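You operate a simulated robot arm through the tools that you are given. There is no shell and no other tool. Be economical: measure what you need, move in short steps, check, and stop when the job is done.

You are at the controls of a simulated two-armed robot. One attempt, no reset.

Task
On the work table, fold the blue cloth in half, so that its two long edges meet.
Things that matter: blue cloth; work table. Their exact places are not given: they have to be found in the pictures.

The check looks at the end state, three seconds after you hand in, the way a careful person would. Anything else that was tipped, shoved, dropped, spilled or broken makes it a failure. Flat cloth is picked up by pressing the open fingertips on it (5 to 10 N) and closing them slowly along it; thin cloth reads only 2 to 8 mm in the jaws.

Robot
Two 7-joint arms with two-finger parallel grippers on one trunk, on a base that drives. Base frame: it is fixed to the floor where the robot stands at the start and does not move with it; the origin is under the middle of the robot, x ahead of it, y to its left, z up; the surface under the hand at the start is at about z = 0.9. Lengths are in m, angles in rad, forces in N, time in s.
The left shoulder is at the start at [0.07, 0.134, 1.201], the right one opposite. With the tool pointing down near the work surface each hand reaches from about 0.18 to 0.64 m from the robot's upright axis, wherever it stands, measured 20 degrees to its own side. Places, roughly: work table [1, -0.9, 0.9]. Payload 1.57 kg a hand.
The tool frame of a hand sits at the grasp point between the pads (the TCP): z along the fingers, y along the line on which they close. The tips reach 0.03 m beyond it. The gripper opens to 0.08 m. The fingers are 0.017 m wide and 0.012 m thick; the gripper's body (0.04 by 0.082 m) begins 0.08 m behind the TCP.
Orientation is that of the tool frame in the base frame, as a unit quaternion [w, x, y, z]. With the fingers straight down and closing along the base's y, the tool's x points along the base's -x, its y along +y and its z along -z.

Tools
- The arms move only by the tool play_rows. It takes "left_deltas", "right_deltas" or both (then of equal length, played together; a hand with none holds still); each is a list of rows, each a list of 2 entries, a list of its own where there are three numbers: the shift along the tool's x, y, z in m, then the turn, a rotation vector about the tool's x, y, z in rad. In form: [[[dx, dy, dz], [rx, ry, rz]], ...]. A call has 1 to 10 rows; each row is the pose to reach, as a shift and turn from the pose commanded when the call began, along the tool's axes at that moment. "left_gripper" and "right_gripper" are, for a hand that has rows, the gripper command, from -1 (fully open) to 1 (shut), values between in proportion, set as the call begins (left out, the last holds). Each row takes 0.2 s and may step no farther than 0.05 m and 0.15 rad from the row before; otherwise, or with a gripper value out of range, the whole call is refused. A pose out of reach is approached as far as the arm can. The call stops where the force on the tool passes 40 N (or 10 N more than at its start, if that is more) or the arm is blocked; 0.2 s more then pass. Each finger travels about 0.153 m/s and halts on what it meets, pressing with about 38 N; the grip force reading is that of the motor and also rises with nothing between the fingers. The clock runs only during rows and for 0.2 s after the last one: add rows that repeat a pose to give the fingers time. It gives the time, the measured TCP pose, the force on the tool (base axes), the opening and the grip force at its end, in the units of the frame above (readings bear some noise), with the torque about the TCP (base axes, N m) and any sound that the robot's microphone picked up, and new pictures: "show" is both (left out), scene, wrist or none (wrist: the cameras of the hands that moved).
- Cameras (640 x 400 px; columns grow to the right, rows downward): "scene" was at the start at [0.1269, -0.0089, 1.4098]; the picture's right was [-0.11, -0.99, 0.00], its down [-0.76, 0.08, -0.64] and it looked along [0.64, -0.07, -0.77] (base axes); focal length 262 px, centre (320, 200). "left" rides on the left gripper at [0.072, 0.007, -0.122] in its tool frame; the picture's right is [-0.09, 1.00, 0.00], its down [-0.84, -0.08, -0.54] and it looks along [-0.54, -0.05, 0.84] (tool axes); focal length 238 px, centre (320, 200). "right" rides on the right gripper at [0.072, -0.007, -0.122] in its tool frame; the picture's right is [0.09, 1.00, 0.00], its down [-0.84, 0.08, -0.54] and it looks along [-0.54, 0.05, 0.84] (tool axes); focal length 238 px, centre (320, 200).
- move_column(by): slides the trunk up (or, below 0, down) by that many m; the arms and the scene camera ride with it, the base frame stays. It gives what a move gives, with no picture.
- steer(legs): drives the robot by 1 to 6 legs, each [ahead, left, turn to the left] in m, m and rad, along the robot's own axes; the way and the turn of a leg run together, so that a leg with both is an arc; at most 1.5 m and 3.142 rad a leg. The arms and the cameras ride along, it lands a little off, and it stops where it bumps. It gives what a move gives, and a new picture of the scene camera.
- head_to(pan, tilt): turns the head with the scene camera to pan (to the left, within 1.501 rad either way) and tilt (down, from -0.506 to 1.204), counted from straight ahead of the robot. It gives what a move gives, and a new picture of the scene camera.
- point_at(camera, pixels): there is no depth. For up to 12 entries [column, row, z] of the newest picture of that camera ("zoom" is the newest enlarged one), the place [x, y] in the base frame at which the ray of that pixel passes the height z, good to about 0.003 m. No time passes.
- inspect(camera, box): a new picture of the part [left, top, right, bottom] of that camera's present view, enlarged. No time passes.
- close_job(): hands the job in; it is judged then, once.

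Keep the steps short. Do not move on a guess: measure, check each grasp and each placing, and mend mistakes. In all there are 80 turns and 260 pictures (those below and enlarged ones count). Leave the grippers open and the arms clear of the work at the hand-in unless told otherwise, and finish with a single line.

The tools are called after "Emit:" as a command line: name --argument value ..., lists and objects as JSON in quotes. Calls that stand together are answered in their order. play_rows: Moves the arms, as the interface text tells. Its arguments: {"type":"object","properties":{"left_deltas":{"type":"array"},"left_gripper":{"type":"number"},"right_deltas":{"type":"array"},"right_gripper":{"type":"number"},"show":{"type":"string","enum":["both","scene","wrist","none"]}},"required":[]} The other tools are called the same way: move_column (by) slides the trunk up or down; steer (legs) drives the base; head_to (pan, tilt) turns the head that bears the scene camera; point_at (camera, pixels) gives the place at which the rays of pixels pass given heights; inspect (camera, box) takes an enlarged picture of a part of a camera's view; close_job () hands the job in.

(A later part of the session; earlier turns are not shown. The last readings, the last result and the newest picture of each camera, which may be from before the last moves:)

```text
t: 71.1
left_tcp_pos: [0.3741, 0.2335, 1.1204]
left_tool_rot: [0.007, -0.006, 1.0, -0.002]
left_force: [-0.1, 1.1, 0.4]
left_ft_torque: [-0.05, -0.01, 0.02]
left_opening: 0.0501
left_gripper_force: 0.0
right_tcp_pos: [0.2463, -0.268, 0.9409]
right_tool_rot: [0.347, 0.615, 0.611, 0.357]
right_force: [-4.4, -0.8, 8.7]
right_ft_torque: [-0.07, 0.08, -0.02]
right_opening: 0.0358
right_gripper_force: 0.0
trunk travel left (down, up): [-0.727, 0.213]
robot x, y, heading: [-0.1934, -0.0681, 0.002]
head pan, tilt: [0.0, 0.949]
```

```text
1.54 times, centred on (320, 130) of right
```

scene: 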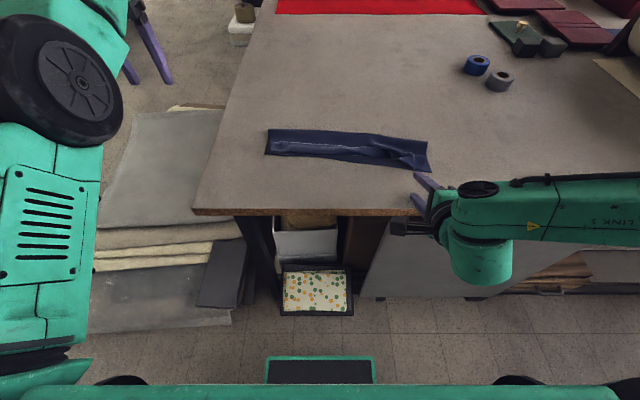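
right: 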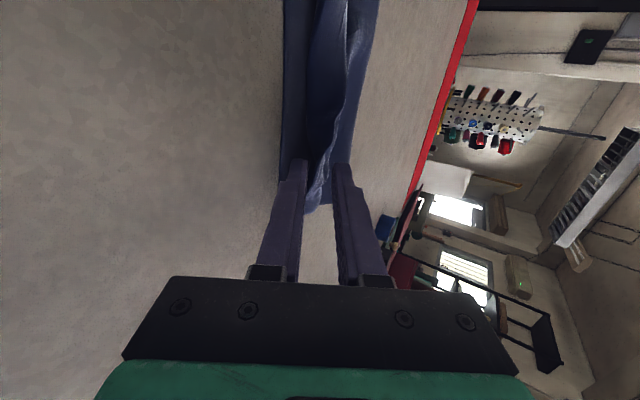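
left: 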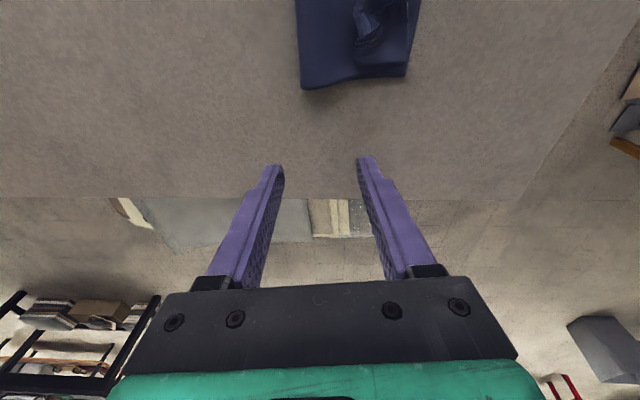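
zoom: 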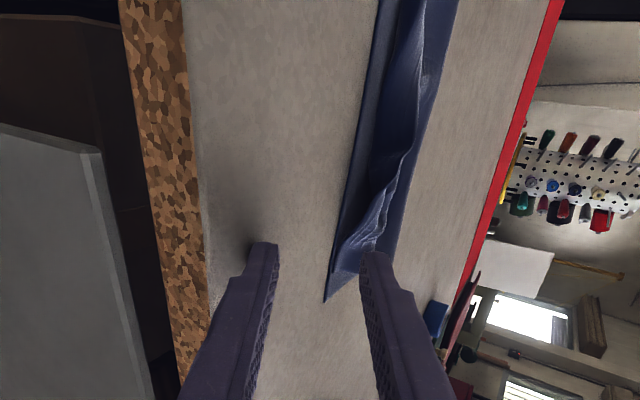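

Excellent: the right corner has rolled over and lies flat close to the near edge. The same method should fix the left part. I'll raise the trunk, bring the right hand upright and then shift the base left.

Emit:
move_column --by 0.1

Emit:
play_rows --right_deltas '[[[0, 0.006, 0.0024], [0.13, 0, 0]], [[0, 0.0115, 0.0048], [0.26, 0, 0]], [[0, 0.0173, 0.0071], [0.39, 0, 0]], [[0, 0.023, 0.0095], [0.52, 0, 0]], [[0, 0.0288, 0.0119], [0.65, 0, 0]], [[0, 0.0345, 0.0143], [0.78, 0, 0]], [[0, 0.04, 0.0166], [0.91, 0, 0]], [[0, 0.046, 0.019], [1.045, 0, 0]], [[0, 0.046, 0.019], [1.045, 0, 0]]]' --show "none"

Emit:
steer --legs '[[0, 0.3, 0], [0.12, 0, 0]]'

Emit:
inspect --camera "right" --box '[120, 0, 520, 250]'

```text
t: 72.4
left_tcp_pos: [0.3774, 0.2341, 1.2195]
left_tool_rot: [0.005, -0.007, 1.0, -0.002]
left_force: [0.2, 0.2, -0.8]
left_ft_torque: [-0.01, 0.02, -0.01]
left_opening: 0.0498
left_gripper_force: 0.0
right_tcp_pos: [0.2491, -0.2696, 1.0392]
right_tool_rot: [0.345, 0.616, 0.612, 0.357]
right_force: [-0.4, 0.9, -0.5]
right_ft_torque: [0.02, -0.01, 0.01]
right_opening: 0.0399
right_gripper_force: 0.1
trunk travel left (down, up): [-0.827, 0.113]
robot x, y, heading: [-0.1941, -0.0713, 0.002]
head pan, tilt: [0.0, 0.949]
```

```text
t: 74.4
left_tcp_pos: [0.3759, 0.2326, 1.2188]
left_tool_rot: [0.005, -0.006, 1.0, -0.002]
left_force: [-1.0, 0.9, -1.1]
left_ft_torque: [-0.02, 0.05, 0.01]
left_opening: 0.0501
left_gripper_force: 0.0
right_tcp_pos: [0.2873, -0.2688, 1.0679]
right_tool_rot: [-0.009, 0.706, 0.708, 0.003]
right_force: [0.5, -0.1, 1.5]
right_ft_torque: [-0.03, -0.03, 0.02]
right_opening: 0.04
right_gripper_force: 0.1
trunk travel left (down, up): [-0.827, 0.113]
robot x, y, heading: [-0.1971, -0.0683, 0.003]
head pan, tilt: [0.0, 0.949]
```

```text
t: 77.3
left_tcp_pos: [0.4938, 0.5387, 1.2207]
left_tool_rot: [0.008, -0.007, 1.0, -0.003]
left_force: [0.5, 0.0, 0.3]
left_ft_torque: [-0.03, -0.04, 0.02]
left_opening: 0.0499
left_gripper_force: 0.0
right_tcp_pos: [0.4065, 0.0342, 1.0697]
right_tool_rot: [-0.008, 0.705, 0.709, 0.005]
right_force: [-0.1, 0.2, 0.2]
right_ft_torque: [0.0, -0.03, 0.03]
right_opening: 0.0399
right_gripper_force: 0.1
trunk travel left (down, up): [-0.827, 0.113]
robot x, y, heading: [-0.0722, 0.2321, -0.001]
head pan, tilt: [0.0, 0.949]
```

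scene: 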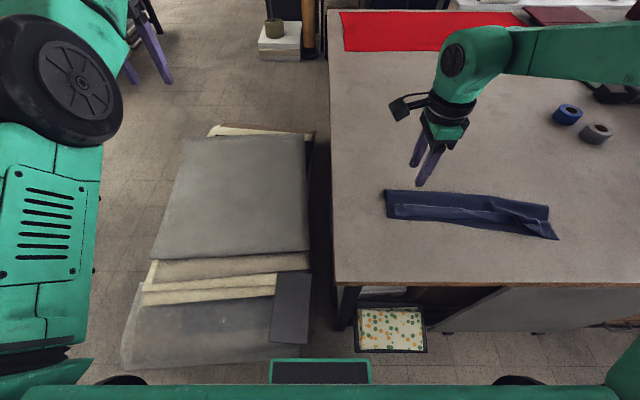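

```text
1.60 times, centred on (320, 125) of right
```

zoom: 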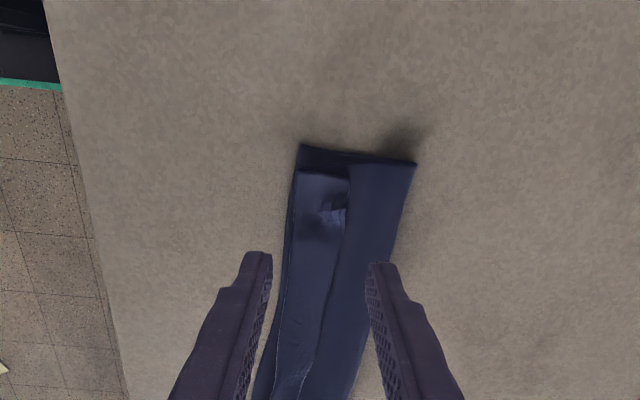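

Now I'll measure the lip at the left end.

Emit:
point_at --camera "zoom" --pixels '[[346, 178, 0.91], [342, 240, 0.91], [320, 330, 0.91], [303, 145, 0.9], [414, 165, 0.9], [295, 175, 0.905], [285, 300, 0.905], [300, 390, 0.91]]'

Emit:
inspect --camera "scene" --box '[360, 150, 584, 260]'

```text
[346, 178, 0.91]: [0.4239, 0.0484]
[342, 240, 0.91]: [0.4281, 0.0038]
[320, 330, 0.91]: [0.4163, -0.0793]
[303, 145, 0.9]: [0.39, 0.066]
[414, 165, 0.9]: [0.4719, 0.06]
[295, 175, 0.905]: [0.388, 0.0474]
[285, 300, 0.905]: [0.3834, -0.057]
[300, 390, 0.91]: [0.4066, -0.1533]
```

```text
2.86 times, centred on (472, 205) of scene
```

zoom: 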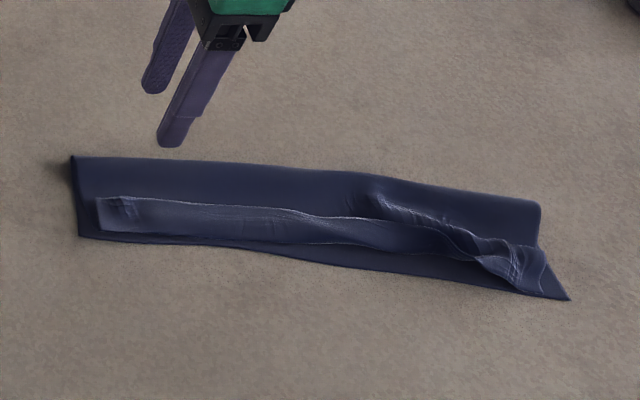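

The lip edge is at x≈0.427. I'll straddle it at y≈0.025, with the tips slightly lower because it lies flatter here, then close.

Emit:
play_rows --right_deltas '[[[-0.003, 0.006, 0.04], [0, 0, 0]], [[-0.006, 0.012, 0.08], [0, 0, 0]], [[-0.009, 0.0185, 0.115], [0, 0, 0]], [[-0.009, 0.0185, 0.13], [0, 0, 0]], [[-0.009, 0.0185, 0.1355], [0, 0, 0]], [[-0.009, 0.0185, 0.1355], [0, 0, 0]]]' --right_gripper 0.125 --show "none"

Emit:
play_rows --right_deltas '[[[0, 0, 0.001], [0, 0, 0]], [[0, 0, 0.001], [0, 0, 0]]]' --right_gripper 0.5 --show "none"

Emit:
inspect --camera "scene" --box '[360, 130, 500, 240]'

Emit:
inspect --camera "right" --box '[200, 50, 440, 230]'

```text
t: 78.7
left_tcp_pos: [0.497, 0.5375, 1.2181]
left_tool_rot: [0.006, -0.008, 1.0, -0.001]
left_force: [-0.6, 1.4, 0.5]
left_ft_torque: [0.04, -0.01, 0.0]
left_opening: 0.0499
left_gripper_force: 0.0
right_tcp_pos: [0.4149, 0.0194, 0.9433]
right_tool_rot: [-0.008, 0.705, 0.709, 0.004]
right_force: [0.7, 0.1, 0.4]
right_ft_torque: [0.01, -0.01, -0.01]
right_opening: 0.0348
right_gripper_force: 0.0
right hand out of reach, approached as far as the arm can: row 3, 4, 5, 6
trunk travel left (down, up): [-0.827, 0.113]
robot x, y, heading: [-0.0737, 0.2346, 0.004]
head pan, tilt: [0.0, 0.949]
```

```text
t: 79.3
left_tcp_pos: [0.4969, 0.5373, 1.2185]
left_tool_rot: [0.006, -0.008, 1.0, -0.001]
left_force: [0.6, 0.0, -0.2]
left_ft_torque: [-0.01, 0.01, 0.03]
left_opening: 0.0502
left_gripper_force: 0.0
right_tcp_pos: [0.4145, 0.0201, 0.9435]
right_tool_rot: [-0.008, 0.705, 0.71, 0.004]
right_force: [0.9, -0.2, 0.1]
right_ft_torque: [0.02, -0.04, -0.02]
right_opening: 0.02
right_gripper_force: 0.1
trunk travel left (down, up): [-0.827, 0.113]
robot x, y, heading: [-0.0739, 0.232, 0.007]
head pan, tilt: [0.0, 0.949]
```

```text
3.64 times, centred on (430, 185) of scene
```

zoom: 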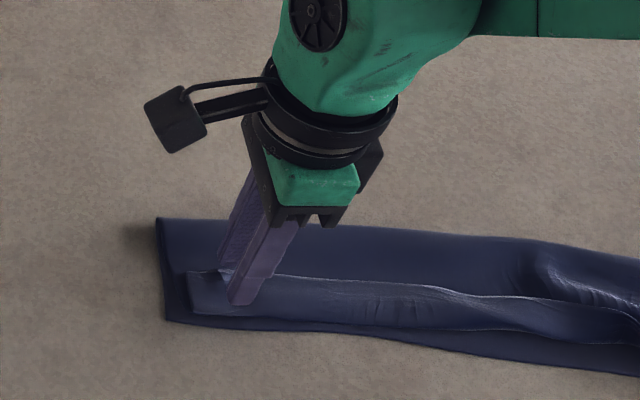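

```text
2.22 times, centred on (320, 140) of right
```

zoom: 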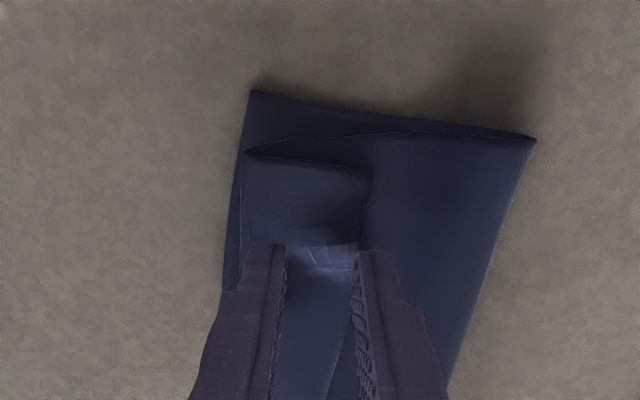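

The tips are 1 cm too high, because the trunk sits higher than last time. I'll reopen, lower the trunk 9 mm, then close.

Emit:
play_rows --right_deltas '[[[0, 0.004, 0], [0, 0, 0]], [[0, 0.004, 0], [0, 0, 0]]]' --right_gripper 0.075 --show "none"

Emit:
move_column --by -0.0095

Emit:
play_rows --right_deltas '[[[0, 0, 0], [0, 0, 0]], [[0, 0, 0], [0, 0, 0]]]' --right_gripper 0.5 --show "none"

Emit:
play_rows --right_deltas '[[[0, 0, 0], [0, 0, 0]], [[0, 0, 0], [0, 0, 0]], [[0, 0, 0], [0, 0, 0]]]' --right_gripper 1 --show "none"

Emit:
inspect --camera "right" --box '[200, 50, 440, 230]'

```text
t: 79.9
left_tcp_pos: [0.4969, 0.5372, 1.2204]
left_tool_rot: [0.005, -0.008, 1.0, -0.002]
left_force: [-0.5, 0.1, -0.2]
left_ft_torque: [0.0, -0.01, -0.01]
left_opening: 0.0502
left_gripper_force: 0.1
right_tcp_pos: [0.4158, 0.0197, 0.9458]
right_tool_rot: [-0.008, 0.704, 0.71, 0.004]
right_force: [0.3, 0.3, 0.2]
right_ft_torque: [0.04, 0.01, -0.01]
right_opening: 0.0369
right_gripper_force: 0.0
right hand out of reach, approached as far as the arm can: row 1, 2
trunk travel left (down, up): [-0.827, 0.113]
robot x, y, heading: [-0.0757, 0.2332, 0.006]
head pan, tilt: [0.0, 0.949]
```

```text
t: 80.5
left_tcp_pos: [0.4969, 0.5368, 1.209]
left_tool_rot: [0.006, -0.008, 1.0, -0.002]
left_force: [0.0, 0.3, 0.1]
left_ft_torque: [0.0, -0.01, 0.01]
left_opening: 0.05
left_gripper_force: 0.1
right_tcp_pos: [0.4164, 0.0197, 0.9363]
right_tool_rot: [-0.008, 0.705, 0.71, 0.004]
right_force: [-1.3, 1.0, -0.2]
right_ft_torque: [-0.04, -0.02, -0.02]
right_opening: 0.0372
right_gripper_force: 0.1
trunk travel left (down, up): [-0.818, 0.122]
robot x, y, heading: [-0.0775, 0.2317, 0.004]
head pan, tilt: [0.0, 0.949]
```

```text
t: 81.1
left_tcp_pos: [0.4972, 0.5374, 1.2105]
left_tool_rot: [0.005, -0.008, 1.0, -0.001]
left_force: [0.0, -0.5, 0.4]
left_ft_torque: [-0.01, -0.04, -0.02]
left_opening: 0.0499
left_gripper_force: 0.1
right_tcp_pos: [0.4166, 0.0199, 0.9361]
right_tool_rot: [-0.007, 0.705, 0.709, 0.004]
right_force: [-0.2, 0.1, 0.1]
right_ft_torque: [0.01, 0.0, -0.03]
right_opening: 0.0201
right_gripper_force: 0.2
trunk travel left (down, up): [-0.818, 0.122]
robot x, y, heading: [-0.0752, 0.2331, 0.004]
head pan, tilt: [0.0, 0.949]
```

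```text
t: 81.9
left_tcp_pos: [0.4961, 0.5384, 1.2095]
left_tool_rot: [0.005, -0.008, 1.0, -0.003]
left_force: [-1.1, -0.1, 0.8]
left_ft_torque: [0.02, 0.01, 0.0]
left_opening: 0.05
left_gripper_force: 0.0
right_tcp_pos: [0.4151, 0.0199, 0.9382]
right_tool_rot: [-0.007, 0.704, 0.71, 0.005]
right_force: [0.5, -0.6, 6.0]
right_ft_torque: [0.03, 0.04, -0.02]
right_opening: 0.0031
right_gripper_force: 24.2
trunk travel left (down, up): [-0.818, 0.122]
robot x, y, heading: [-0.0734, 0.2307, -0.001]
head pan, tilt: [0.0, 0.949]
```

```text
2.22 times, centred on (320, 140) of right
```

zoom: 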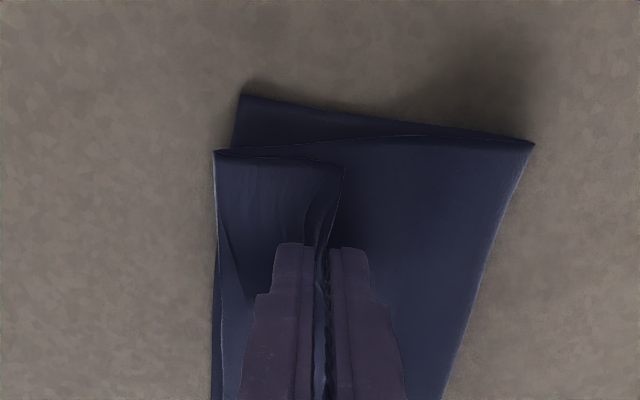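

The lip is pinched at 3.1 mm. I'll lift it up and forward to draw out the roll.

Emit:
play_rows --right_deltas '[[[0, 0.002, -0.02], [0, 0, 0]], [[0, 0.008, -0.04], [0, 0, 0]], [[0, 0.017, -0.055], [0, 0, 0]], [[0, 0.03, -0.07], [0, 0, 0]], [[0, 0.045, -0.08], [0, 0, 0]], [[0, 0.045, -0.08], [0, 0, 0]]]' --show "none"

Emit:
inspect --camera "scene" --box '[350, 110, 590, 260]'

Emit:
inspect --camera "right" --box '[200, 0, 480, 210]'

```text
t: 83.3
left_tcp_pos: [0.496, 0.5388, 1.2089]
left_tool_rot: [0.005, -0.008, 1.0, -0.002]
left_force: [-0.2, 0.6, 0.4]
left_ft_torque: [0.0, 0.02, -0.01]
left_opening: 0.0501
left_gripper_force: 0.2
right_tcp_pos: [0.4604, 0.017, 1.0172]
right_tool_rot: [-0.008, 0.705, 0.71, 0.006]
right_force: [0.3, -0.1, 0.3]
right_ft_torque: [0.02, -0.03, 0.02]
right_opening: 0.002
right_gripper_force: 23.5
trunk travel left (down, up): [-0.818, 0.122]
robot x, y, heading: [-0.0717, 0.2298, 0.004]
head pan, tilt: [0.0, 0.949]
```

```text
2.67 times, centred on (470, 185) of scene
```

zoom: 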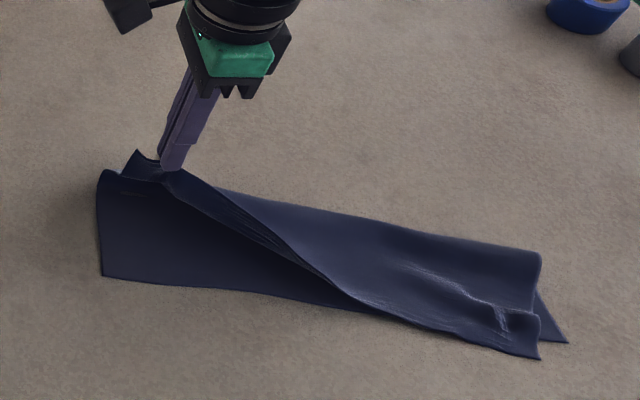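

```text
1.90 times, centred on (340, 105) of right
```

zoom: 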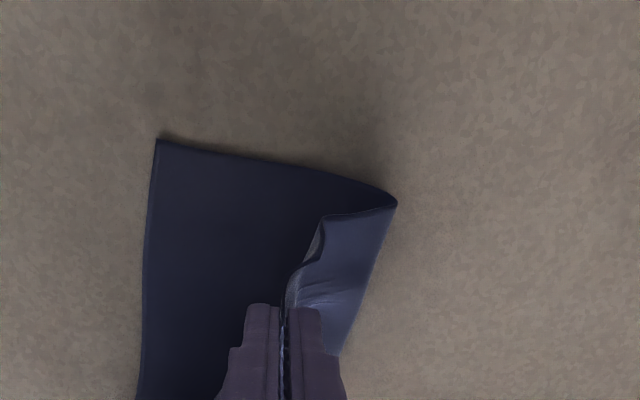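

The whole lip has unrolled, and the edge now runs cleanly from the jaw to the right corner. I'll measure both edges before laying the left corner down.

Emit:
inspect --camera "scene" --box '[350, 110, 590, 260]'

Emit:
point_at --camera "scene" --pixels '[[388.6, 213.9, 0.9], [418, 217, 0.9], [470, 223, 0.9], [563, 238, 0.9], [552.5, 243.8, 0.902], [500, 230, 0.902], [388, 174, 0.9], [552, 205, 0.9]]'

```text
2.67 times, centred on (470, 185) of scene
```

zoom: 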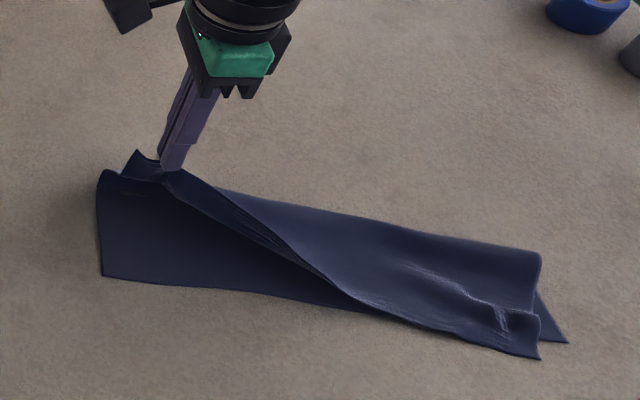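

```text
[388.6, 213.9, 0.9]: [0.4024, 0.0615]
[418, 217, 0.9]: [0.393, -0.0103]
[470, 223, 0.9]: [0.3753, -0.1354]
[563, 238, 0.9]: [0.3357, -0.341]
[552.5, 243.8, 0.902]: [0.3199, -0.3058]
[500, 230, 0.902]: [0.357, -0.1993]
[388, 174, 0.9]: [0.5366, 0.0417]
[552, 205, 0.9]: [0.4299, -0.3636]
```

The left near corner is at (0.402, 0.062), and the right upper corner overhangs by only about 2 cm. I'll bring the left edge back with a tilt, shifting it 12 mm left to line up with the corner.

Emit:
play_rows --right_deltas '[[[0.002, -0.0095, 0.0042], [-0.148, 0, 0]], [[0.004, -0.0189, 0.0089], [-0.296, 0, 0]], [[0.006, -0.028, 0.0143], [-0.444, 0, 0]], [[0.008, -0.0369, 0.0202], [-0.592, 0, 0]], [[0.01, -0.0454, 0.0267], [-0.74, 0, 0]], [[0.012, -0.0539, 0.0336], [-0.888, 0, 0]], [[0.012, -0.0539, 0.0336], [-0.888, 0, 0]]]' --show "none"

Emit:
inspect --camera "scene" --box '[350, 110, 590, 260]'

```text
t: 84.9
left_tcp_pos: [0.4964, 0.5392, 1.2104]
left_tool_rot: [0.005, -0.008, 1.0, -0.002]
left_force: [0.3, 0.0, 0.1]
left_ft_torque: [0.0, 0.0, -0.01]
left_opening: 0.05
left_gripper_force: 0.1
right_tcp_pos: [0.4076, 0.0325, 0.9833]
right_tool_rot: [0.296, 0.64, 0.639, 0.308]
right_force: [-0.1, 0.0, -0.1]
right_ft_torque: [0.02, 0.03, -0.01]
right_opening: 0.0019
right_gripper_force: 23.5
trunk travel left (down, up): [-0.818, 0.122]
robot x, y, heading: [-0.0755, 0.2315, 0.006]
head pan, tilt: [0.0, 0.949]
```

```text
2.67 times, centred on (470, 185) of scene
```

zoom: 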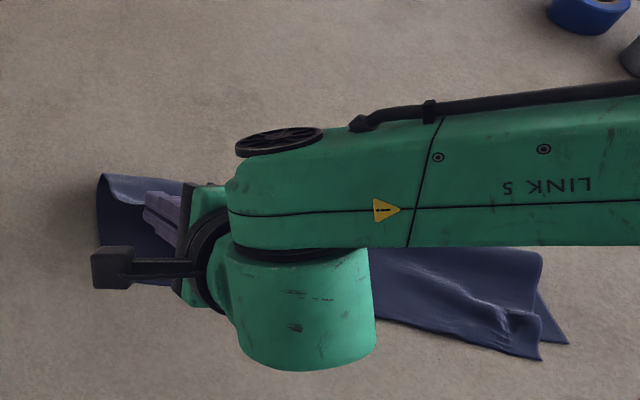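

I'm holding the edge and on target in y. The base goes back 2.6 cm and the trunk down 4.5 cm to lay it.

Emit:
steer --legs '[[-0.027, 0, 0]]'

Emit:
move_column --by -0.046

Emit:
inspect --camera "right" --box '[120, 0, 520, 260]'

Emit:
inspect --camera "scene" --box '[350, 110, 590, 260]'

```text
t: 85.7
left_tcp_pos: [0.4768, 0.5376, 1.2053]
left_tool_rot: [0.003, -0.008, 1.0, -0.002]
left_force: [1.4, -0.5, -0.4]
left_ft_torque: [-0.01, 0.08, 0.0]
left_opening: 0.0501
left_gripper_force: 0.1
right_tcp_pos: [0.3859, 0.0297, 0.9799]
right_tool_rot: [0.293, 0.641, 0.64, 0.307]
right_force: [0.4, 0.6, 0.0]
right_ft_torque: [-0.02, 0.04, 0.01]
right_opening: 0.0019
right_gripper_force: 24.0
trunk travel left (down, up): [-0.818, 0.122]
robot x, y, heading: [-0.1016, 0.2311, -0.001]
head pan, tilt: [0.0, 0.949]
```

scene: 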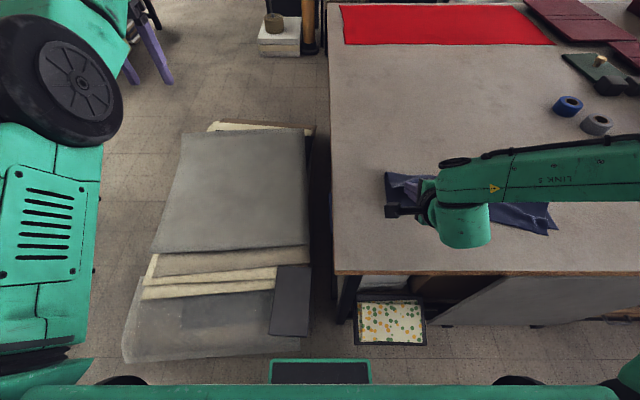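

```text
t: 86.6
left_tcp_pos: [0.4682, 0.5362, 1.1636]
left_tool_rot: [0.006, -0.009, 1.0, -0.002]
left_force: [0.2, 0.5, 0.4]
left_ft_torque: [-0.01, 0.01, 0.01]
left_opening: 0.0501
left_gripper_force: 0.1
right_tcp_pos: [0.3806, 0.0298, 0.9381]
right_tool_rot: [0.296, 0.64, 0.639, 0.309]
right_force: [0.8, 0.5, 0.2]
right_ft_torque: [-0.04, 0.09, 0.03]
right_opening: 0.0017
right_gripper_force: 23.5
trunk travel left (down, up): [-0.772, 0.168]
robot x, y, heading: [-0.1014, 0.236, -0.0]
head pan, tilt: [0.0, 0.949]
```

```text
1.54 times, centred on (320, 130) of right
```

zoom: 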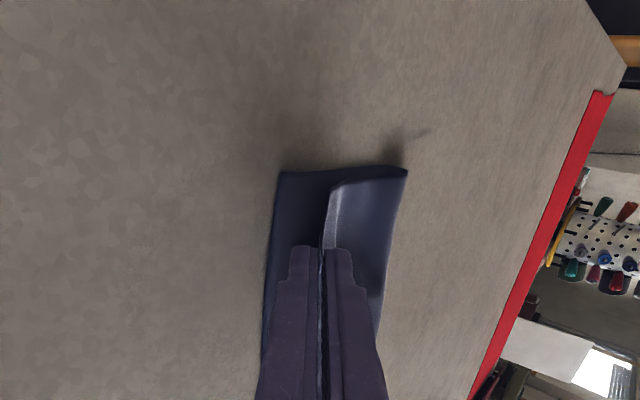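

```text
2.67 times, centred on (470, 185) of scene
```

zoom: 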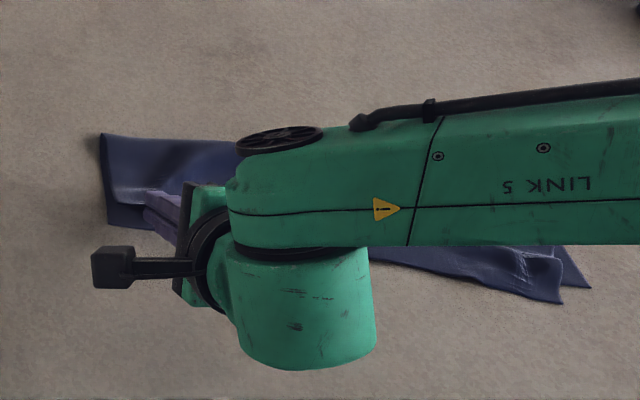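

The edge hangs straight from the jaw. I'll check how far it is from the near edge before letting go.

Emit:
point_at --camera "right" --pixels '[[302, 112, 0.9], [336, 121, 0.93], [336, 121, 0.92], [384, 110, 0.91], [294, 172, 0.9]]'

```text
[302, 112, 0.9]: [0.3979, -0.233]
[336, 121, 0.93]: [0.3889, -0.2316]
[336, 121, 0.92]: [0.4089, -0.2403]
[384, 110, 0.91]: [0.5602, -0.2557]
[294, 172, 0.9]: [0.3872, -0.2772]
```

That reading used an old picture. I'll measure on a fresh enlargement with the same framing.

Emit:
inspect --camera "right" --box '[120, 0, 520, 260]'

Emit:
point_at --camera "zoom" --pixels '[[280, 172, 0.9], [332, 185, 0.93], [332, 185, 0.92], [332, 185, 0.94], [265, 260, 0.9], [407, 168, 0.91]]'

```text
1.54 times, centred on (320, 130) of right
```

zoom: 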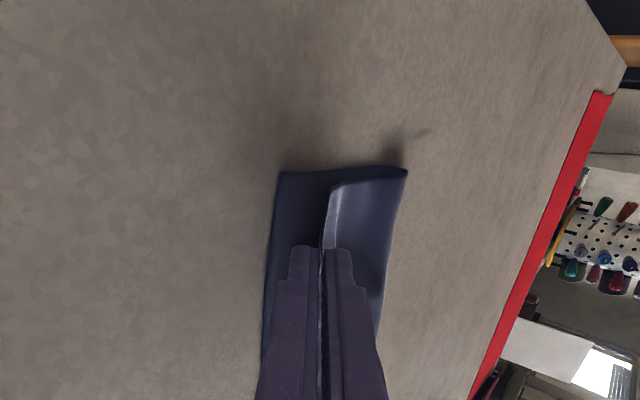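

```text
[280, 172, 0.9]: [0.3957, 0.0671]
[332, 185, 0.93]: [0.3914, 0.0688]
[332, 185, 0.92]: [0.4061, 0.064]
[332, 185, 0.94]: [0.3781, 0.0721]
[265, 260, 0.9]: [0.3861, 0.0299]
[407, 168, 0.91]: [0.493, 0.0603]
```

The upper corner is within about 5 mm of the lower corner. I'll release and withdraw straight back.

Emit:
play_rows --right_deltas '[[[0, 0.002, 0], [0, 0, 0]], [[0, 0.003, 0], [0, 0, 0]], [[0, 0.003, 0], [0, 0, 0]]]' --right_gripper 0.25 --show "none"

Emit:
steer --legs '[[-0.1, 0, 0]]'

Emit:
inspect --camera "right" --box '[120, 0, 520, 260]'

Emit:
inspect --camera "scene" --box '[350, 70, 590, 220]'

```text
t: 87.4
left_tcp_pos: [0.4685, 0.5376, 1.1629]
left_tool_rot: [0.006, -0.008, 1.0, -0.003]
left_force: [0.2, 0.3, -0.2]
left_ft_torque: [0.03, -0.05, -0.01]
left_opening: 0.0501
left_gripper_force: 0.0
right_tcp_pos: [0.3825, 0.0302, 0.9401]
right_tool_rot: [0.296, 0.64, 0.639, 0.307]
right_force: [-1.0, 0.3, 4.1]
right_ft_torque: [0.04, -0.02, -0.04]
right_opening: 0.0282
right_gripper_force: 0.1
trunk travel left (down, up): [-0.772, 0.168]
robot x, y, heading: [-0.1026, 0.2321, 0.005]
head pan, tilt: [0.0, 0.949]
```

```text
t: 88.5
left_tcp_pos: [0.3694, 0.5377, 1.164]
left_tool_rot: [0.004, -0.007, 1.0, -0.003]
left_force: [0.1, 0.2, -0.4]
left_ft_torque: [-0.02, -0.03, 0.0]
left_opening: 0.0502
left_gripper_force: 0.0
right_tcp_pos: [0.2844, 0.0297, 0.9395]
right_tool_rot: [0.297, 0.64, 0.638, 0.308]
right_force: [0.0, 0.1, -0.5]
right_ft_torque: [0.0, -0.01, 0.02]
right_opening: 0.03
right_gripper_force: 0.1
trunk travel left (down, up): [-0.772, 0.168]
robot x, y, heading: [-0.2022, 0.2352, 0.004]
head pan, tilt: [0.0, 0.949]
```

scene: 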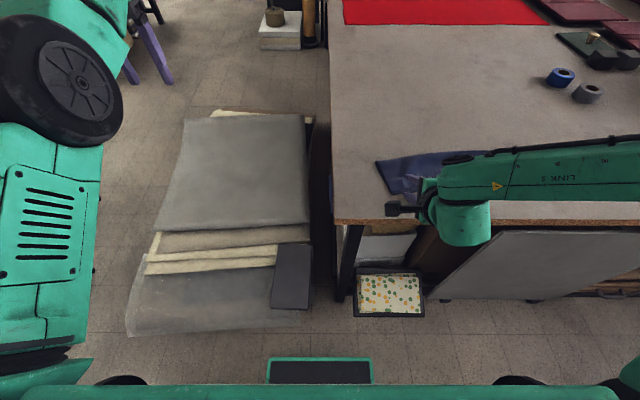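

```text
1.54 times, centred on (320, 130) of right
```

zoom: 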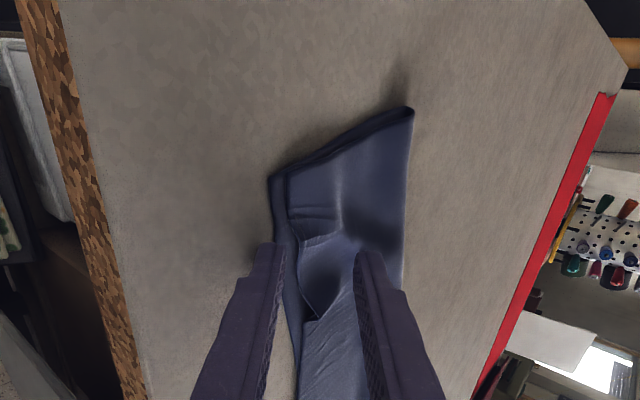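

```text
2.67 times, centred on (470, 145) of scene
```

zoom: 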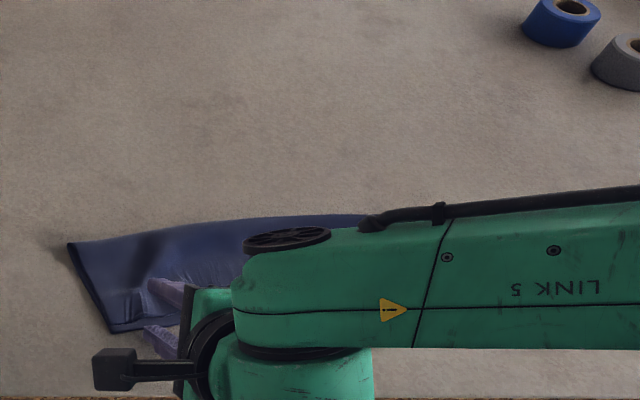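

The cloth's left end got dragged back with the fingers. I'll stop pulling and lift straight up instead, then look.

Emit:
move_column --by 0.12

Emit:
inspect --camera "right" --box '[120, 0, 520, 260]'

Emit:
play_rows --right_deltas '[[[0, 0.006, 0.0024], [0.13, 0, 0]], [[0, 0.0115, 0.0048], [0.26, 0, 0]], [[0, 0.0173, 0.0071], [0.39, 0, 0]], [[0, 0.023, 0.0095], [0.52, 0, 0]], [[0, 0.0288, 0.0119], [0.65, 0, 0]], [[0, 0.0345, 0.0143], [0.78, 0, 0]], [[0, 0.04, 0.0166], [0.89, 0, 0]], [[0, 0.046, 0.019], [0.89, 0, 0]]]' --show "both"

```text
t: 90.0
left_tcp_pos: [0.3708, 0.5368, 1.2841]
left_tool_rot: [0.006, -0.007, 1.0, -0.002]
left_force: [-0.3, 0.6, 0.2]
left_ft_torque: [-0.01, -0.03, 0.0]
left_opening: 0.0501
left_gripper_force: 0.1
right_tcp_pos: [0.284, 0.0304, 1.0602]
right_tool_rot: [0.296, 0.64, 0.638, 0.309]
right_force: [0.4, -0.9, -0.5]
right_ft_torque: [-0.04, 0.0, -0.03]
right_opening: 0.03
right_gripper_force: 0.1
trunk travel left (down, up): [-0.892, 0.048]
robot x, y, heading: [-0.2018, 0.2322, 0.005]
head pan, tilt: [0.0, 0.949]
```

```text
1.54 times, centred on (320, 130) of right
```

zoom: 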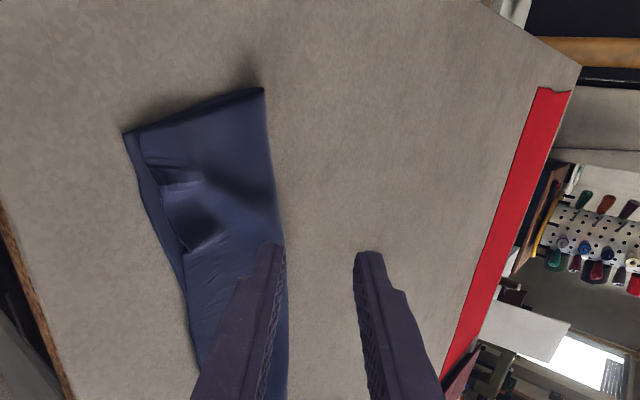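

```text
t: 91.8
left_tcp_pos: [0.3702, 0.5369, 1.2839]
left_tool_rot: [0.006, -0.008, 1.0, -0.001]
left_force: [-0.4, -0.4, 0.1]
left_ft_torque: [-0.02, 0.01, -0.02]
left_opening: 0.0499
left_gripper_force: 0.1
right_tcp_pos: [0.3276, 0.029, 1.0817]
right_tool_rot: [-0.01, 0.704, 0.71, 0.005]
right_force: [0.1, 0.0, 0.5]
right_ft_torque: [0.0, 0.01, 0.01]
right_opening: 0.0303
right_gripper_force: 0.0
trunk travel left (down, up): [-0.892, 0.048]
robot x, y, heading: [-0.1995, 0.233, 0.001]
head pan, tilt: [0.0, 0.949]
```

scene: 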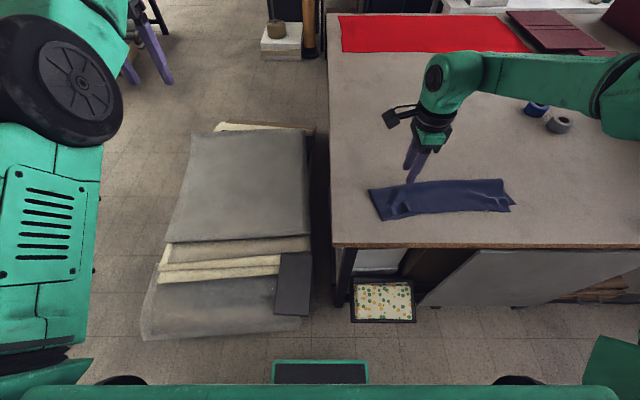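
right: 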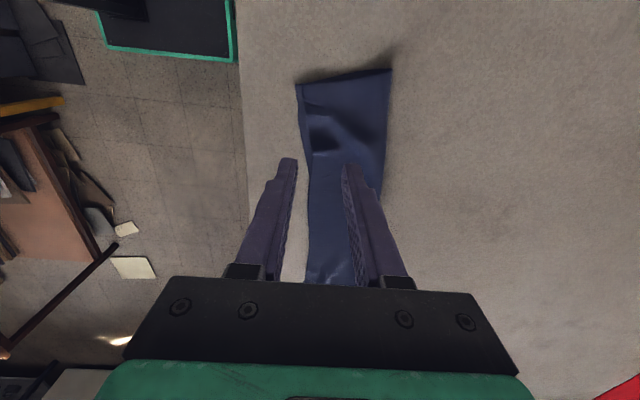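

That looks close to a proper half fold. I'll enlarge both views to judge how the edges meet.

Emit:
inspect --camera "right" --box '[240, 40, 440, 290]'

Emit:
inspect --camera "scene" --box '[350, 160, 534, 240]'

```text
1.60 times, centred on (340, 165) of right
```

zoom: 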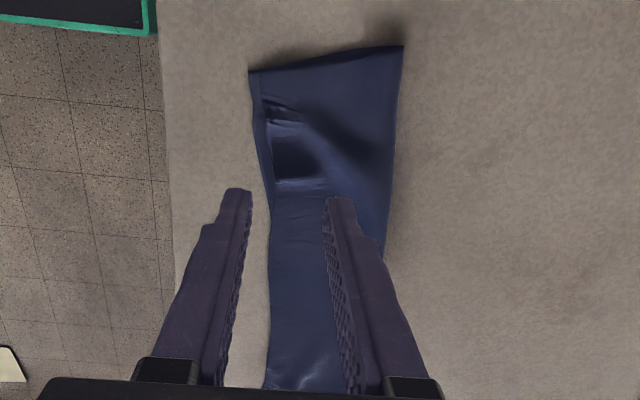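

```text
3.48 times, centred on (442, 200) of scene
```

zoom: 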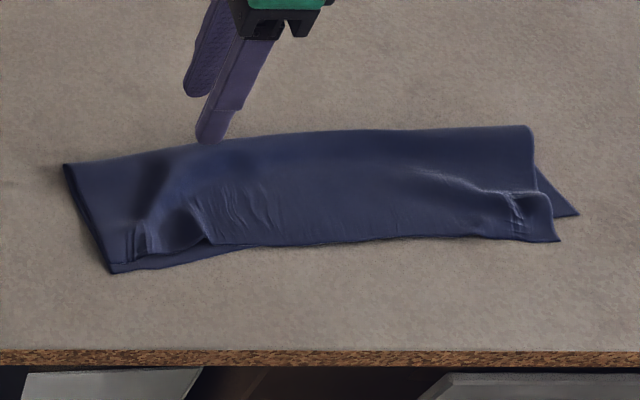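

The halves lie nearly together. I'll measure the edge gaps at the two ends and the middle.

Emit:
inspect --camera "scene" --box '[350, 160, 534, 240]'

Emit:
point_at --camera "zoom" --pixels '[[578, 215, 0.9], [558, 241, 0.903], [552, 193, 0.905], [530, 127, 0.9], [400, 238, 0.902], [330, 245, 0.902], [240, 247, 0.9], [210, 242, 0.905], [180, 262, 0.9], [111, 273, 0.9], [120, 263, 0.903], [64, 165, 0.9]]'

```text
3.48 times, centred on (442, 200) of scene
```

zoom: 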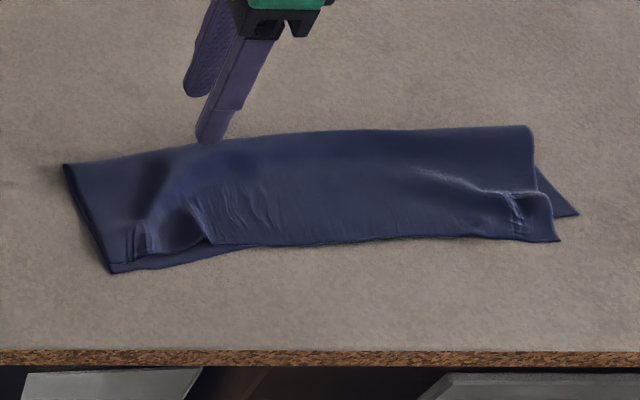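

```text
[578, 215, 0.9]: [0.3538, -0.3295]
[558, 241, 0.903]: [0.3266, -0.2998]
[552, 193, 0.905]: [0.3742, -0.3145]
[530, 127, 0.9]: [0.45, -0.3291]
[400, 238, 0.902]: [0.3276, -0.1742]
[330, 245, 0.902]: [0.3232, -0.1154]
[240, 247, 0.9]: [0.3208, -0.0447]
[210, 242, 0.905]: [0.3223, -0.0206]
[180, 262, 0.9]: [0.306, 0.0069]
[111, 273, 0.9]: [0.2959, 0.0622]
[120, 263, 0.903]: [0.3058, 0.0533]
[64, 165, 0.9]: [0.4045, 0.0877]
```

The middle and left edges meet within about 1 cm. The right top corner is off by about 2.7 cm in x and 3 cm in y, so I'll fix that corner. The base goes right 0.317 m and the trunk comes down.

Emit:
steer --legs '[[0, -0.317, 0]]'

Emit:
move_column --by -0.11

Emit:
inspect --camera "right" --box '[200, 20, 480, 220]'

Emit:
point_at --camera "zoom" --pixels '[[200, 200, 0.9], [300, 200, 0.9], [300, 300, 0.9], [400, 200, 0.9]]'

```text
t: 94.0
left_tcp_pos: [0.3736, 0.2217, 1.2834]
left_tool_rot: [0.005, -0.006, 1.0, -0.004]
left_force: [-1.0, 0.3, -0.5]
left_ft_torque: [-0.01, -0.02, 0.01]
left_opening: 0.0502
left_gripper_force: 0.1
right_tcp_pos: [0.3261, -0.2866, 1.084]
right_tool_rot: [-0.007, 0.706, 0.708, 0.004]
right_force: [-0.1, 0.4, -0.2]
right_ft_torque: [-0.02, 0.0, 0.0]
right_opening: 0.0302
right_gripper_force: 0.1
trunk travel left (down, up): [-0.892, 0.048]
robot x, y, heading: [-0.2009, -0.0848, 0.003]
head pan, tilt: [0.0, 0.949]
```

scene: 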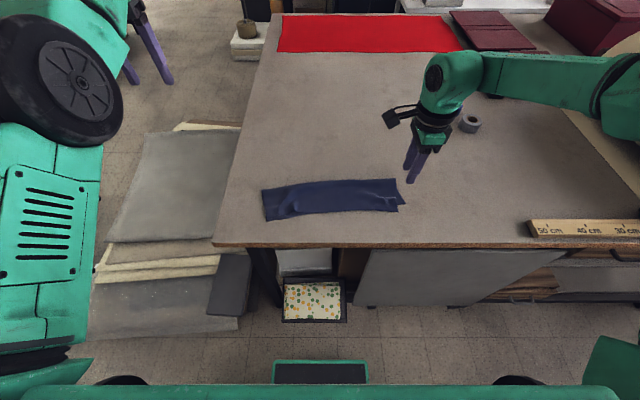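

```text
t: 95.4
left_tcp_pos: [0.373, 0.22, 1.1735]
left_tool_rot: [0.005, -0.005, 1.0, -0.002]
left_force: [-1.3, 0.4, 0.0]
left_ft_torque: [0.01, 0.0, 0.01]
left_opening: 0.0501
left_gripper_force: 0.1
right_tcp_pos: [0.326, -0.2889, 0.9733]
right_tool_rot: [-0.009, 0.706, 0.708, 0.005]
right_force: [0.9, -0.4, 0.1]
right_ft_torque: [-0.01, 0.03, -0.01]
right_opening: 0.03
right_gripper_force: 0.2
trunk travel left (down, up): [-0.782, 0.158]
robot x, y, heading: [-0.1999, -0.0823, -0.001]
head pan, tilt: [0.0, 0.949]
```

```text
2.00 times, centred on (340, 120) of right
```

zoom: 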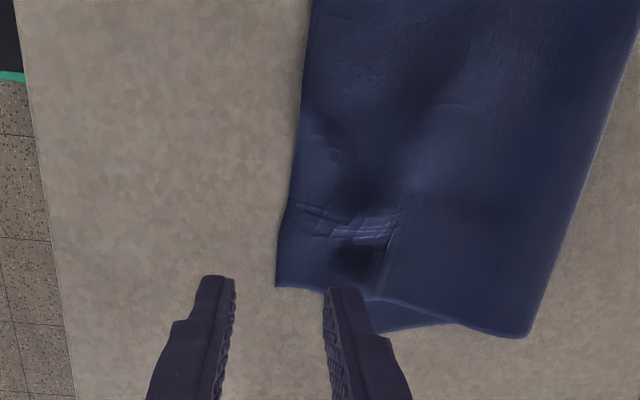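

```text
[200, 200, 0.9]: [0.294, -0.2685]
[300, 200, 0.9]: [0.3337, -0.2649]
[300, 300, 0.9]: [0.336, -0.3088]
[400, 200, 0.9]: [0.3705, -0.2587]
```

The corner of the top layer is at about (0.327, −0.302), and only the top layer is there. I'll pinch it at (0.336, −0.284), pressing lightly and closing slowly.

Emit:
play_rows --right_deltas '[[[0.005, 0.01, 0.02], [0, 0, 0]], [[0.005, 0.01, 0.036], [0, 0, 0]], [[0.005, 0.01, 0.041], [0, 0, 0]], [[0.005, 0.01, 0.0425], [0, 0, 0]], [[0.005, 0.01, 0.0435], [0, 0, 0]], [[0.005, 0.01, 0.0435], [0, 0, 0]]]' --right_gripper 0.45 --show "none"

Emit:
play_rows --right_deltas '[[[0, 0, 0], [0, 0, 0]], [[0, 0, 0], [0, 0, 0]]]' --right_gripper 0.62 --show "none"

Emit:
play_rows --right_deltas '[[[0, 0, 0], [0, 0, 0]], [[0, 0, 0], [0, 0, 0]]]' --right_gripper 0.8 --show "none"

Emit:
play_rows --right_deltas '[[[0, 0, 0], [0, 0, 0]], [[0, 0, 0], [0, 0, 0]]]' --right_gripper 1 --show "none"

Emit:
inspect --camera "right" --box '[200, 20, 480, 220]'

```text
t: 96.8
left_tcp_pos: [0.3729, 0.219, 1.173]
left_tool_rot: [0.005, -0.007, 1.0, -0.002]
left_force: [0.6, 1.2, 0.4]
left_ft_torque: [-0.02, 0.03, 0.01]
left_opening: 0.0499
left_gripper_force: 0.1
right_tcp_pos: [0.3152, -0.2933, 0.9426]
right_tool_rot: [-0.009, 0.707, 0.707, 0.005]
right_force: [0.1, -0.1, -0.2]
right_ft_torque: [0.0, -0.01, 0.02]
right_opening: 0.0221
right_gripper_force: 0.1
right hand out of reach, approached as far as the arm can: row 1, 2, 3, 4, 5, 6
trunk travel left (down, up): [-0.782, 0.158]
robot x, y, heading: [-0.2019, -0.0812, -0.003]
head pan, tilt: [0.0, 0.949]
```

```text
t: 97.4
left_tcp_pos: [0.3725, 0.2188, 1.1743]
left_tool_rot: [0.005, -0.006, 1.0, -0.001]
left_force: [-0.5, -0.1, 0.4]
left_ft_torque: [-0.02, 0.02, -0.02]
left_opening: 0.05
left_gripper_force: 0.1
right_tcp_pos: [0.3143, -0.2924, 0.9418]
right_tool_rot: [-0.008, 0.707, 0.708, 0.005]
right_force: [0.8, -0.5, 0.6]
right_ft_torque: [0.0, -0.01, 0.02]
right_opening: 0.0152
right_gripper_force: 0.1
trunk travel left (down, up): [-0.782, 0.158]
robot x, y, heading: [-0.1971, -0.0853, -0.005]
head pan, tilt: [0.0, 0.949]
```

```text
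t: 98.0
left_tcp_pos: [0.3734, 0.2191, 1.1732]
left_tool_rot: [0.005, -0.006, 1.0, -0.002]
left_force: [0.1, 0.4, 0.4]
left_ft_torque: [0.01, 0.0, 0.0]
left_opening: 0.0503
left_gripper_force: 0.0
right_tcp_pos: [0.3141, -0.293, 0.942]
right_tool_rot: [-0.009, 0.706, 0.708, 0.006]
right_force: [0.8, -0.6, 0.0]
right_ft_torque: [0.01, 0.03, -0.01]
right_opening: 0.0079
right_gripper_force: 0.1
trunk travel left (down, up): [-0.782, 0.158]
robot x, y, heading: [-0.199, -0.0829, 0.002]
head pan, tilt: [0.0, 0.949]
```

```text
t: 98.6
left_tcp_pos: [0.3723, 0.2192, 1.1741]
left_tool_rot: [0.005, -0.006, 1.0, -0.001]
left_force: [-0.1, -0.9, -0.1]
left_ft_torque: [0.0, -0.01, 0.01]
left_opening: 0.05
left_gripper_force: 0.0
right_tcp_pos: [0.3139, -0.2926, 0.9435]
right_tool_rot: [-0.009, 0.707, 0.707, 0.006]
right_force: [0.6, 0.5, 0.4]
right_ft_torque: [-0.02, -0.01, -0.05]
right_opening: 0.0001
right_gripper_force: 21.3
trunk travel left (down, up): [-0.782, 0.158]
robot x, y, heading: [-0.1988, -0.0847, -0.001]
head pan, tilt: [0.0, 0.949]
```

```text
2.00 times, centred on (340, 120) of right
```

zoom: 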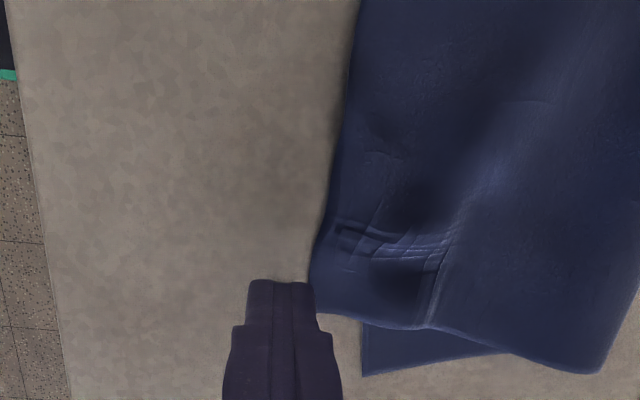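

The arm was stretched to its limit and closed beside the cloth, with no harm done. I'll lift, pull the arm in, and bring the base 8.7 cm forward so that the corner is comfortably in reach.

Emit:
play_rows --right_deltas '[[[0.002, 0, -0.015], [0, 0, 0]], [[0.004, -0.02, -0.03], [0, 0, 0]], [[0.006, -0.04, -0.03], [0, 0, 0]], [[0.008, -0.065, -0.03], [0, 0, 0]], [[0.008, -0.065, -0.03], [0, 0, 0]]]' --right_gripper 0.45 --show "none"

Emit:
steer --legs '[[0.087, 0, 0]]'

Emit:
play_rows --right_deltas '[[[0, 0, 0.02], [0, 0, 0]], [[0, 0, 0.034], [0, 0, 0]], [[0, 0, 0.034], [0, 0, 0]]]' --show "none"

Emit:
inspect --camera "right" --box '[200, 20, 480, 220]'

```text
t: 99.8
left_tcp_pos: [0.3725, 0.2197, 1.1735]
left_tool_rot: [0.005, -0.007, 1.0, -0.002]
left_force: [-0.5, 0.0, 0.5]
left_ft_torque: [-0.02, 0.02, -0.03]
left_opening: 0.0503
left_gripper_force: 0.0
right_tcp_pos: [0.2495, -0.2862, 0.9714]
right_tool_rot: [-0.009, 0.707, 0.707, 0.005]
right_force: [0.0, -0.3, -0.2]
right_ft_torque: [0.01, 0.01, -0.02]
right_opening: 0.0221
right_gripper_force: 0.1
trunk travel left (down, up): [-0.782, 0.158]
robot x, y, heading: [-0.198, -0.0861, -0.001]
head pan, tilt: [0.0, 0.949]
```

```text
t: 100.9
left_tcp_pos: [0.4564, 0.2186, 1.1756]
left_tool_rot: [0.007, -0.005, 1.0, -0.002]
left_force: [0.1, -0.3, -0.3]
left_ft_torque: [-0.04, -0.03, 0.02]
left_opening: 0.0499
left_gripper_force: 0.0
right_tcp_pos: [0.3351, -0.2869, 0.9742]
right_tool_rot: [-0.007, 0.706, 0.708, 0.006]
right_force: [-0.1, 0.3, 0.4]
right_ft_torque: [-0.04, 0.02, -0.02]
right_opening: 0.0217
right_gripper_force: 0.1
trunk travel left (down, up): [-0.782, 0.158]
robot x, y, heading: [-0.1178, -0.0846, -0.003]
head pan, tilt: [0.0, 0.949]
```

scene: 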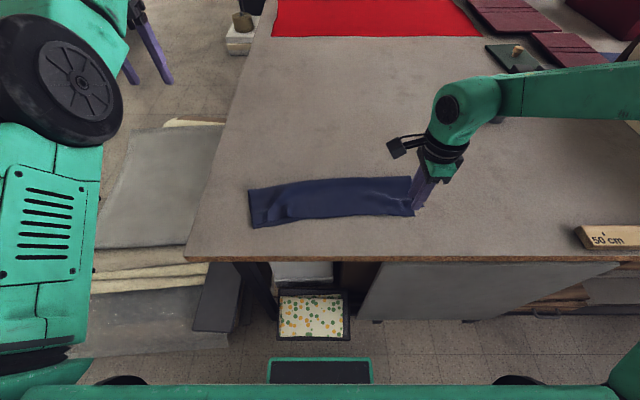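

```text
t: 101.7
left_tcp_pos: [0.4616, 0.2188, 1.1734]
left_tool_rot: [0.005, -0.005, 1.0, -0.001]
left_force: [-0.6, 0.8, 0.3]
left_ft_torque: [-0.02, 0.04, 0.02]
left_opening: 0.0501
left_gripper_force: 0.0
right_tcp_pos: [0.3377, -0.2858, 0.9378]
right_tool_rot: [-0.009, 0.707, 0.707, 0.004]
right_force: [0.1, 0.3, -0.6]
right_ft_torque: [0.0, 0.01, -0.01]
right_opening: 0.022
right_gripper_force: 0.0
trunk travel left (down, up): [-0.782, 0.158]
robot x, y, heading: [-0.1144, -0.0861, -0.002]
head pan, tilt: [0.0, 0.949]
```

```text
2.00 times, centred on (340, 120) of right
```

zoom: 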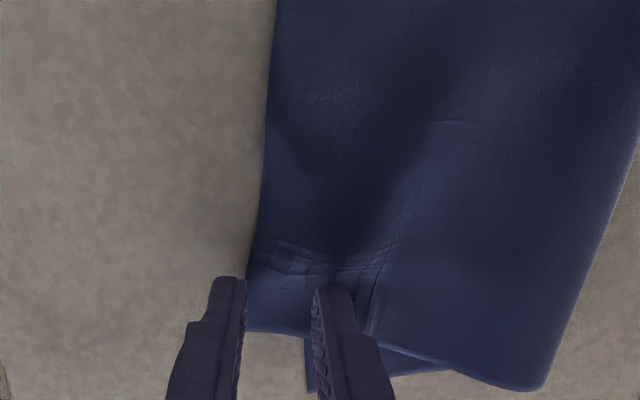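

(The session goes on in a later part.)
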